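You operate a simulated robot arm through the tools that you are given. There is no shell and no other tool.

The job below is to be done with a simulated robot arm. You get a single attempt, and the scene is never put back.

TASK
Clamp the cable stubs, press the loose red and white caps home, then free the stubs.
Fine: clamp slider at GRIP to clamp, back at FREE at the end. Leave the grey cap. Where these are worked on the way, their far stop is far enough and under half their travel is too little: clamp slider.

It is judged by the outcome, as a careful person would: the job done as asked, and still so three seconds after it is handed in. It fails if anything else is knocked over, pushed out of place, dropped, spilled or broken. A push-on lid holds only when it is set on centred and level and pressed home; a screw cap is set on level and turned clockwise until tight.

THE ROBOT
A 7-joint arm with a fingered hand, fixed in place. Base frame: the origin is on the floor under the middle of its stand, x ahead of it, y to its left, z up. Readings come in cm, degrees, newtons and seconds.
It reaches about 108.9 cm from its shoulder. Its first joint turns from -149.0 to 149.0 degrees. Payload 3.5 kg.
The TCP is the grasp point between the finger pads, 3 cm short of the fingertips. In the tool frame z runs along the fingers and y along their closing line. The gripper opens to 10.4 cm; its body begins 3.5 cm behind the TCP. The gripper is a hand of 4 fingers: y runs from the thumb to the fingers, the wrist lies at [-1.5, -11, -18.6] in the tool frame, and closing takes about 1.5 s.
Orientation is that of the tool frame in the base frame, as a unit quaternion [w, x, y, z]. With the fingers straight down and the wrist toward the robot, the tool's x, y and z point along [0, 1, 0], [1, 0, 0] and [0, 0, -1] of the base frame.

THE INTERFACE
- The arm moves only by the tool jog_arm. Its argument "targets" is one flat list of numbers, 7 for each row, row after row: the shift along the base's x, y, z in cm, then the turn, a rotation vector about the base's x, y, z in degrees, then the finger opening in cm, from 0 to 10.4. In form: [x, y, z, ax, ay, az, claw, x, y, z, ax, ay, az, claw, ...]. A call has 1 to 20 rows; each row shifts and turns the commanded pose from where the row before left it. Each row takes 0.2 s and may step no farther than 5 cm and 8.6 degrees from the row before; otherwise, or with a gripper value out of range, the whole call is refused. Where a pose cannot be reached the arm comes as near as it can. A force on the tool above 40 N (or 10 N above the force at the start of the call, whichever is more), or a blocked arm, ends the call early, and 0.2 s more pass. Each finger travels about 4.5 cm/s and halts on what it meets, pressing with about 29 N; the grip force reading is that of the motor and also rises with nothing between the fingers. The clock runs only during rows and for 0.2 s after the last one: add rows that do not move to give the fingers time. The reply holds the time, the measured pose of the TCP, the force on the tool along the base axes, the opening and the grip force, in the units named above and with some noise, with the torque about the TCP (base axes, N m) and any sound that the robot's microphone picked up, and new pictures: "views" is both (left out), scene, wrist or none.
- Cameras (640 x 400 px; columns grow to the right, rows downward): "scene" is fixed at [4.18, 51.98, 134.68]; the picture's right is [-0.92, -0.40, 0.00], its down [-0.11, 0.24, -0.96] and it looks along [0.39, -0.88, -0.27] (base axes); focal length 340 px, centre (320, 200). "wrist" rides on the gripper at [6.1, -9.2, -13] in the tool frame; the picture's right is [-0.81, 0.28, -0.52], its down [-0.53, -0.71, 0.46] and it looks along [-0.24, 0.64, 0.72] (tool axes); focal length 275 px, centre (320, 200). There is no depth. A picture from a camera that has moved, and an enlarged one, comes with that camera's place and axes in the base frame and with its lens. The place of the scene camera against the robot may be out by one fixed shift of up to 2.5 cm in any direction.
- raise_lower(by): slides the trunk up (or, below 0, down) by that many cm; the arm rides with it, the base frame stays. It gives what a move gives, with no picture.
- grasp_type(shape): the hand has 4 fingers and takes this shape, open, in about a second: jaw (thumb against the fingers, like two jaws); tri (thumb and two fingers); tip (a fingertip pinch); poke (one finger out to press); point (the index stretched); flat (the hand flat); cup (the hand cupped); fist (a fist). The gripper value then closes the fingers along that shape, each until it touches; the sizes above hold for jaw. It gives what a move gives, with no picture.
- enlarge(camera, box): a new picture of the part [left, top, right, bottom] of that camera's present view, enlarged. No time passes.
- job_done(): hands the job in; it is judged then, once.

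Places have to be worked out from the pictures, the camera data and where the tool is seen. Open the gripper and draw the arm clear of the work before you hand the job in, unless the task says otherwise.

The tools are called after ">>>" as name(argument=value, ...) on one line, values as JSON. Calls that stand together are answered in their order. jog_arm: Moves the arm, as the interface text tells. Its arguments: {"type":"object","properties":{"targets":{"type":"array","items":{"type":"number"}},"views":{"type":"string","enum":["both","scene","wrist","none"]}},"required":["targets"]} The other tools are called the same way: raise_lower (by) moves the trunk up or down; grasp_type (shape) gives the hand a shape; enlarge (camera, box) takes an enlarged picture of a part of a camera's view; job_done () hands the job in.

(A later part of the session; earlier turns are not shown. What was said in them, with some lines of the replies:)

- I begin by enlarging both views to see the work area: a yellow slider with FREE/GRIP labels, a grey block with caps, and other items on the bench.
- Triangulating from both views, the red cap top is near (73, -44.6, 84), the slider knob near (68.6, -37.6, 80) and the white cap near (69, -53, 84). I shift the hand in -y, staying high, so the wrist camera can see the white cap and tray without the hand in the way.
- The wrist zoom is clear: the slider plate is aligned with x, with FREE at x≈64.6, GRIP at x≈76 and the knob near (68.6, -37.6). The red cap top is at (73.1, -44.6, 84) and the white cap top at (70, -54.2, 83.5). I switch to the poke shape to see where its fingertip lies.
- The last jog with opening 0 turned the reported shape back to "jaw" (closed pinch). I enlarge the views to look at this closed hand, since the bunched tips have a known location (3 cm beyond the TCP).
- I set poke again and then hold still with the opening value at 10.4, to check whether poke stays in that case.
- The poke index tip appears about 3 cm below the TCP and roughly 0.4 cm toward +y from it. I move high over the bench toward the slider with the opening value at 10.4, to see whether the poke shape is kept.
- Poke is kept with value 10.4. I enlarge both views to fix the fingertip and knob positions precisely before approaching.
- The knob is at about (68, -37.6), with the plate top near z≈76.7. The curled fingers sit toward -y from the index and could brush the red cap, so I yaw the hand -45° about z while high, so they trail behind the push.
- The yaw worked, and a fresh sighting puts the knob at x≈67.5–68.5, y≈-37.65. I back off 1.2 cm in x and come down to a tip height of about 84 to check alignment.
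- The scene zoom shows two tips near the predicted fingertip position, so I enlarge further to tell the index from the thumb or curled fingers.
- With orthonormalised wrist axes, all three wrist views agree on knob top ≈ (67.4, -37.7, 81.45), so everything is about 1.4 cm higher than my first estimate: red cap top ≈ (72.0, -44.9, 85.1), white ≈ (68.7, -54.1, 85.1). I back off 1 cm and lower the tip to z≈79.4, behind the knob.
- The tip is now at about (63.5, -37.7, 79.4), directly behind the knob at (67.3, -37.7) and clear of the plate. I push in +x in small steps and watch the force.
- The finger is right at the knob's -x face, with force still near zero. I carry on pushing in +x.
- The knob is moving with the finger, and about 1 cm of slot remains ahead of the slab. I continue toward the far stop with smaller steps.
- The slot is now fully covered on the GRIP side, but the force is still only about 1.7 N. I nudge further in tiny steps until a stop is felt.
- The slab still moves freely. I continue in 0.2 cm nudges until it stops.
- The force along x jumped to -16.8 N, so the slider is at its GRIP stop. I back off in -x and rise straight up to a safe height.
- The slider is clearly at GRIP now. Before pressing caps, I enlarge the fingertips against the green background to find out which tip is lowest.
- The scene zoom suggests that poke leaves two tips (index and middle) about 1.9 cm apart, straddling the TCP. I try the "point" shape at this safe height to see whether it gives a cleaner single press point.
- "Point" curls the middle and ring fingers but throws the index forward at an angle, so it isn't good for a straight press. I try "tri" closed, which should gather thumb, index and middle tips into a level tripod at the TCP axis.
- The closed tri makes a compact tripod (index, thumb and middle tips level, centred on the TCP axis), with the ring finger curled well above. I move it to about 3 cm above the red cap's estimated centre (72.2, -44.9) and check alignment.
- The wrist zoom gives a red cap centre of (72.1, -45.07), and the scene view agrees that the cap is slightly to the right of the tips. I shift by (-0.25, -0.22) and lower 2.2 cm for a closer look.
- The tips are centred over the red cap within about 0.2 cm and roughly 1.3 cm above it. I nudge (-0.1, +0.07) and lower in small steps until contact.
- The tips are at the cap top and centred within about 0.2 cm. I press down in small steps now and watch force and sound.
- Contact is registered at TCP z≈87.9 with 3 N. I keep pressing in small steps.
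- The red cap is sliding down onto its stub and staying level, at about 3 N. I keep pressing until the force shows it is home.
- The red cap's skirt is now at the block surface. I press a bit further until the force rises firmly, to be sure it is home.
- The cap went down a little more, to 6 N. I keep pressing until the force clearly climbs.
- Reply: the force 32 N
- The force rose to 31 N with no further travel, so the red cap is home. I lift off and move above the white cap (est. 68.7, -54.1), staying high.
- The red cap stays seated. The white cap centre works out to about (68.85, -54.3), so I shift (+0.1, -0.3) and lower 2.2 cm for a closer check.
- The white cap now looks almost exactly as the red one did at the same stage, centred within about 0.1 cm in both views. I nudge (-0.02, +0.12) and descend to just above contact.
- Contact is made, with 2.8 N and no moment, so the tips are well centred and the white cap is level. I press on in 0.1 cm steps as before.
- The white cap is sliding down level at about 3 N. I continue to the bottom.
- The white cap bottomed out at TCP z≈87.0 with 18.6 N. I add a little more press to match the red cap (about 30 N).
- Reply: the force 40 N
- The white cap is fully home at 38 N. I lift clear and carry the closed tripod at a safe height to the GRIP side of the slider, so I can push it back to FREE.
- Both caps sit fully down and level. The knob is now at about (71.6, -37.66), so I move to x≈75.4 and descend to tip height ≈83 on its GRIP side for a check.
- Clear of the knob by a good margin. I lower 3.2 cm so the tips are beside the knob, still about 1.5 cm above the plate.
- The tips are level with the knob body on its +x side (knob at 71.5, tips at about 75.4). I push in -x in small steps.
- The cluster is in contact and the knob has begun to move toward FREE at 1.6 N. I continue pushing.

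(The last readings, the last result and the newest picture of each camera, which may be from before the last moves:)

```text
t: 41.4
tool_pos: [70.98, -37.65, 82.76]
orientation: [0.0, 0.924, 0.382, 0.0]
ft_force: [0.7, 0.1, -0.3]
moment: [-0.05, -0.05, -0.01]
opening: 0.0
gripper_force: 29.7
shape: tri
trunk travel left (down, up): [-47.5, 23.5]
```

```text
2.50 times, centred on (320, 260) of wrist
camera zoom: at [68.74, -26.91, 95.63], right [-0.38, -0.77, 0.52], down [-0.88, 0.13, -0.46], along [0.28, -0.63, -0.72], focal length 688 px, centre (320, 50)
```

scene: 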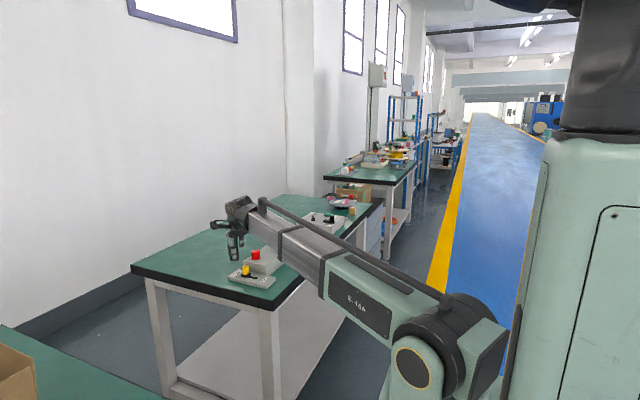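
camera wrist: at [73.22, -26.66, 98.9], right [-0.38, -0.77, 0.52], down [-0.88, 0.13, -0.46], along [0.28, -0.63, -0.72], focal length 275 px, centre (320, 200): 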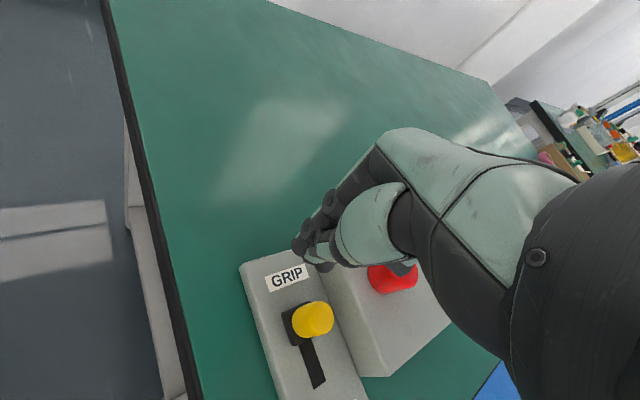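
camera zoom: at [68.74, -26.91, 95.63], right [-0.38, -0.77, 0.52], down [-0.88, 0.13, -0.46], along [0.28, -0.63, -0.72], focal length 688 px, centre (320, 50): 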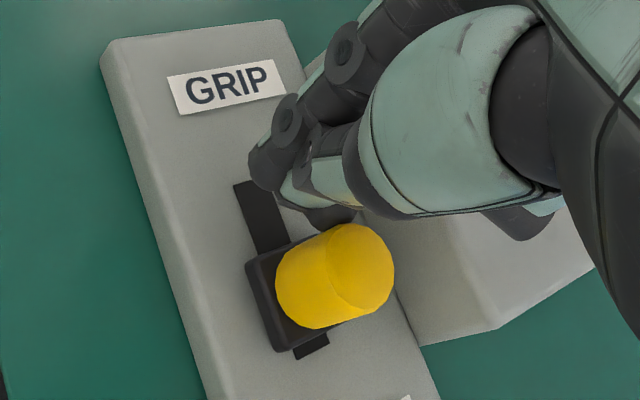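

The knob is travelling toward FREE, with only a little slot left ahead of the slab. I push on in smaller steps to the far stop.

>>> jog_arm(targets=[-0.3, 0, 0, 0, 0, 0, 0, -0.3, 0, 0, 0, 0, 0, 0, -0.2, 0, 0, 0, 0, 0, 0, -0.2, 0, 0, 0, 0, 0, 0], views="none")

>>> jog_arm(targets=[-0.2, 0, 0, 0, 0, 0, 0, -0.2, 0, 0, 0, 0, 0, 0], views="none")

>>> enlarge(camera="scene", box=[225, 220, 295, 290])

>>> enlarge(camera="wrist", box=[240, 180, 400, 340])

```text
t: 42.4
tool_pos: [69.96, -37.71, 82.66]
orientation: [0.0, 0.924, 0.382, 0.001]
ft_force: [1.0, -0.2, 1.0]
moment: [-0.01, -0.01, 0.01]
opening: 0.0
gripper_force: 28.9
shape: tri
trunk travel left (down, up): [-47.5, 23.5]
```

```text
t: 43.0
tool_pos: [69.74, -37.65, 82.71]
orientation: [0.0, 0.924, 0.383, 0.001]
ft_force: [8.0, -0.2, 1.3]
moment: [-0.02, -0.16, 0.02]
opening: 0.0
gripper_force: 29.3
shape: tri
trunk travel left (down, up): [-47.5, 23.5]
```

```text
5.71 times, centred on (260, 255) of scene
camera zoom: at [4.18, 51.98, 134.68], right [-0.92, -0.4, 0.0], down [-0.11, 0.24, -0.96], along [0.39, -0.88, -0.27], focal length 1941 px, centre (663, -114)
```

zoom: 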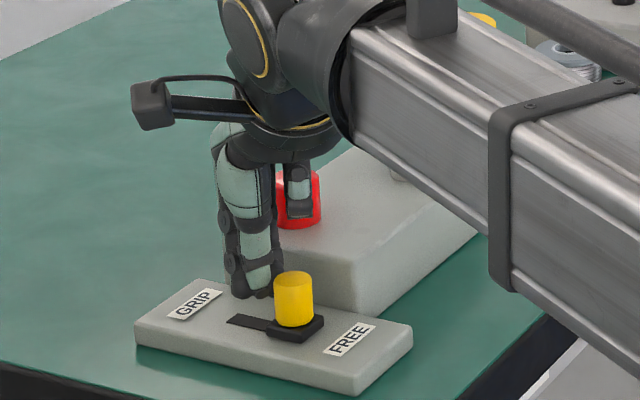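

```text
2.50 times, centred on (320, 260) of wrist
camera zoom: at [67.42, -26.88, 95.59], right [-0.38, -0.77, 0.52], down [-0.88, 0.13, -0.46], along [0.28, -0.63, -0.72], focal length 688 px, centre (320, 50)
```

zoom: 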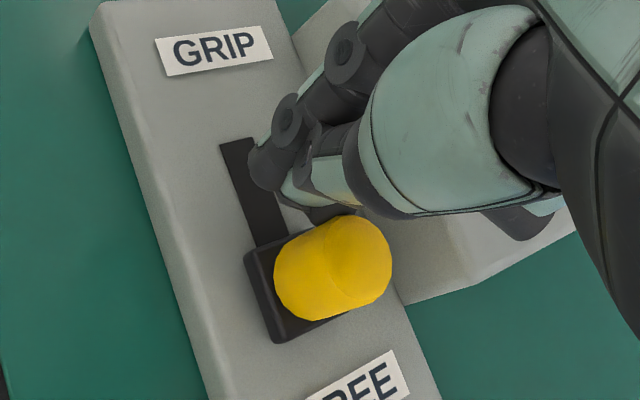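

The slab covers the slot on the FREE side and the force rose to 8 N. One more small push will confirm the stop.

>>> jog_arm(targets=[-0.15, 0, 0, 0, 0, 0, 0, 0, 0, 0, 0, 0, 0, 0], views="none")

```text
t: 43.6
tool_pos: [69.6, -37.65, 82.63]
orientation: [0.001, 0.924, 0.382, -0.001]
ft_force: [14.0, 1.5, 4.9]
moment: [0.01, -0.29, 0.05]
opening: 0.01
gripper_force: 29.5
shape: tri
trunk travel left (down, up): [-47.5, 23.5]
```

The slider is at the FREE stop at 14 N. I back off in +x, rise straight up, and then look at everything.

>>> jog_arm(targets=[0.6, 0, 0, 0, 0, 0, 0, 0.8, 0, 0, 0, 0, 0, 0, 0, 0, 2.5, 0, 0, 0, 0, 0, 0, 4, 0, 0, 0, 0, 0, 0, 4.5, 0, 0, 0, 0, 0, 0, 4.5, 0, 0, 0, 0, 0, 0, 4, 0, 0, 0, 0, 0, 0, 0, 0, 0, 0, 0], views="both")

>>> enlarge(camera="scene", box=[220, 205, 348, 285])

>>> enlarge(camera="wrist", box=[180, 180, 420, 360])

```text
t: 45.4
tool_pos: [70.59, -37.47, 102.22]
orientation: [0.0, 0.924, 0.383, 0.0]
ft_force: [-0.6, 0.5, 0.4]
moment: [0.0, -0.02, -0.03]
opening: 0.04
gripper_force: 28.9
shape: tri
trunk travel left (down, up): [-47.5, 23.5]
camera wrist: at [68.42, -26.8, 115.15], right [-0.38, -0.77, 0.52], down [-0.88, 0.13, -0.46], along [0.28, -0.63, -0.72], focal length 275 px, centre (320, 200)
```

scene: 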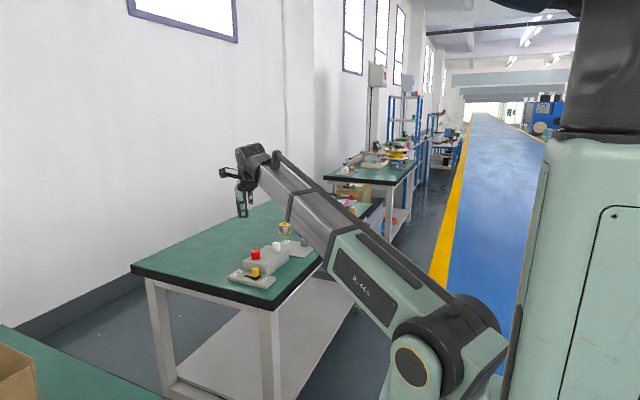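
wrist: 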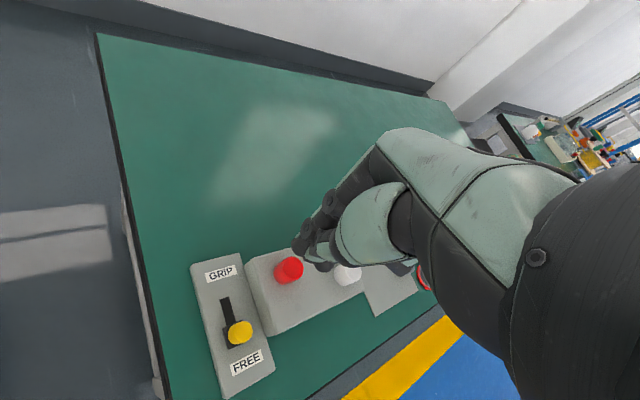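

```text
5.00 times, centred on (284, 245) of scene
camera zoom: at [4.18, 51.98, 134.68], right [-0.92, -0.4, 0.0], down [-0.11, 0.24, -0.96], along [0.39, -0.88, -0.27], focal length 1698 px, centre (500, -25)
```

zoom: 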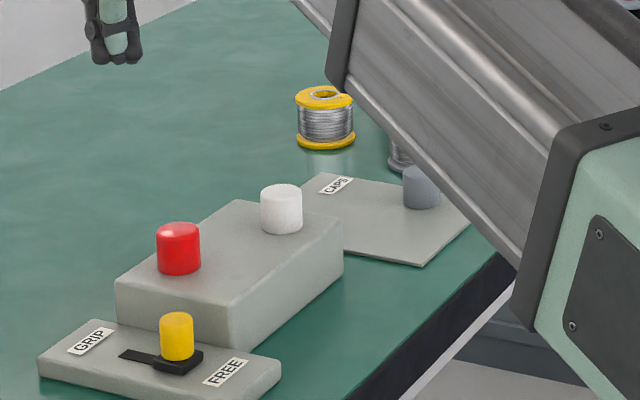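

```text
2.22 times, centred on (300, 270) of wrist
camera zoom: at [68.42, -26.8, 115.15], right [-0.38, -0.77, 0.52], down [-0.88, 0.13, -0.46], along [0.28, -0.63, -0.72], focal length 612 px, centre (364, 44)
```

zoom: 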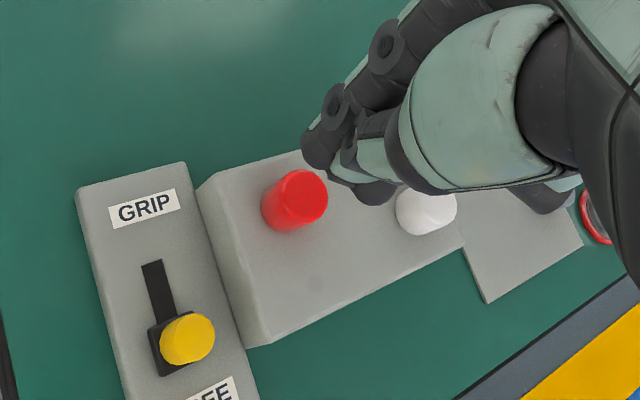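

The scene zoom shows the slider back at its original FREE position, both caps seated level, and the spools and grey cap undisturbed. I open the hand and retreat to about the starting pose.

>>> jog_arm(targets=[0, 0, 1, 0, 0, 0, 10.4, -4, -1.2, 0.3, 0, 0, 7.5, 10.4, -4, -1.2, 0.3, 0, 0, 7.5, 10.4, -4, -1.2, 0.3, 0, 0, 7.5, 10.4, -4, -1.2, 0.3, 0, 0, 7.5, 10.4, -4, -1.2, 0.3, 0, 0, 7.5, 10.4, -4, -1.2, 0.3, 0, 0, 7.5, 10.4, 0, 0, 0, 0, 0, 0, 10.4, 0, 0, 0, 0, 0, 0, 10.4], views="both")

>>> enlarge(camera="scene", box=[220, 195, 348, 285])

>>> enlarge(camera="wrist", box=[160, 80, 400, 260])

```text
t: 47.4
tool_pos: [46.87, -44.92, 105.21]
orientation: [0.0, 0.707, 0.707, 0.0]
ft_force: [0.7, -0.3, 0.4]
moment: [-0.01, 0.02, -0.02]
opening: 10.4
gripper_force: 0.1
shape: tri
trunk travel left (down, up): [-47.5, 23.5]
camera wrist: at [37.6, -38.89, 118.08], right [0.28, -0.81, 0.52], down [-0.71, -0.53, -0.46], along [0.64, -0.24, -0.72], focal length 275 px, centre (320, 200)
```

scene: 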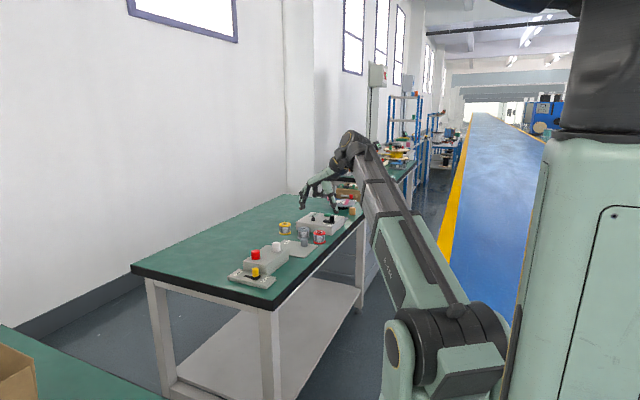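
wrist: 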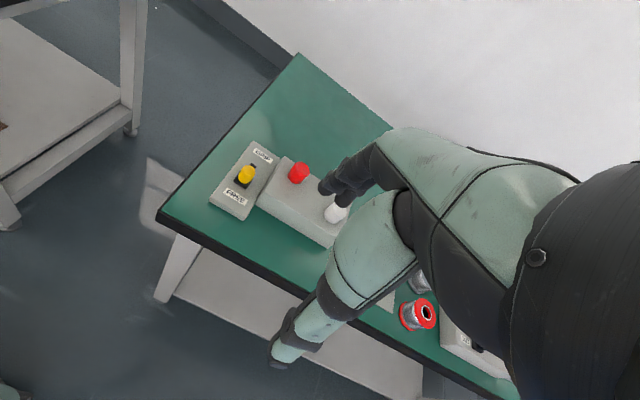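

```text
4.44 times, centred on (284, 240) of scene
camera zoom: at [4.18, 51.98, 134.68], right [-0.92, -0.4, 0.0], down [-0.11, 0.24, -0.96], along [0.39, -0.88, -0.27], focal length 1510 px, centre (480, 22)
```

zoom: 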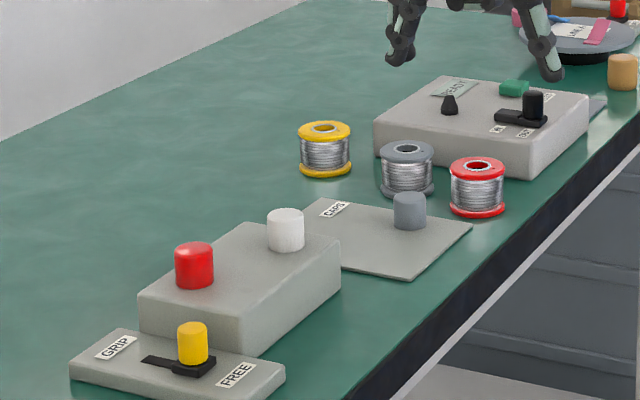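

```text
2.22 times, centred on (280, 170) of wrist
camera zoom: at [37.6, -38.89, 118.08], right [0.28, -0.81, 0.52], down [-0.71, -0.53, -0.46], along [0.64, -0.24, -0.72], focal length 612 px, centre (409, 267)
```

zoom: 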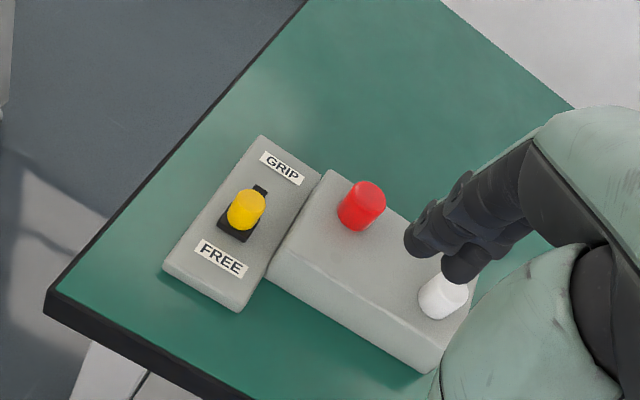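

Everything checks out. The slider is at FREE, the red and white caps are seated flush and level, the grey cap and spools have not moved, and the hand is open and clear of the work. I hand the job in.

>>> job_done()

```text
The job is handed in.
```

The red and white caps are pressed home, and the clamp slider is back at FREE. I've handed the job in, but the verdict hasn't come back.

- **Clamp:** I pushed the slider to its GRIP stop before pressing. After both caps were on, I pushed it back to its FREE stop; in the pictures it sits where it started.
- **Red cap:** It slid down level and stopped moving at about 31 N.
- **White cap:** It slid down level and stopped moving; I pressed it to about 38 N.
- **Everything else:** The grey cap, the spools and the other items look unmoved in the last pictures. The hand is open and back near its starting position.

I heard no click from either cap. I judged them home because they stopped moving under a firm press and sit flush on the block in the pictures.
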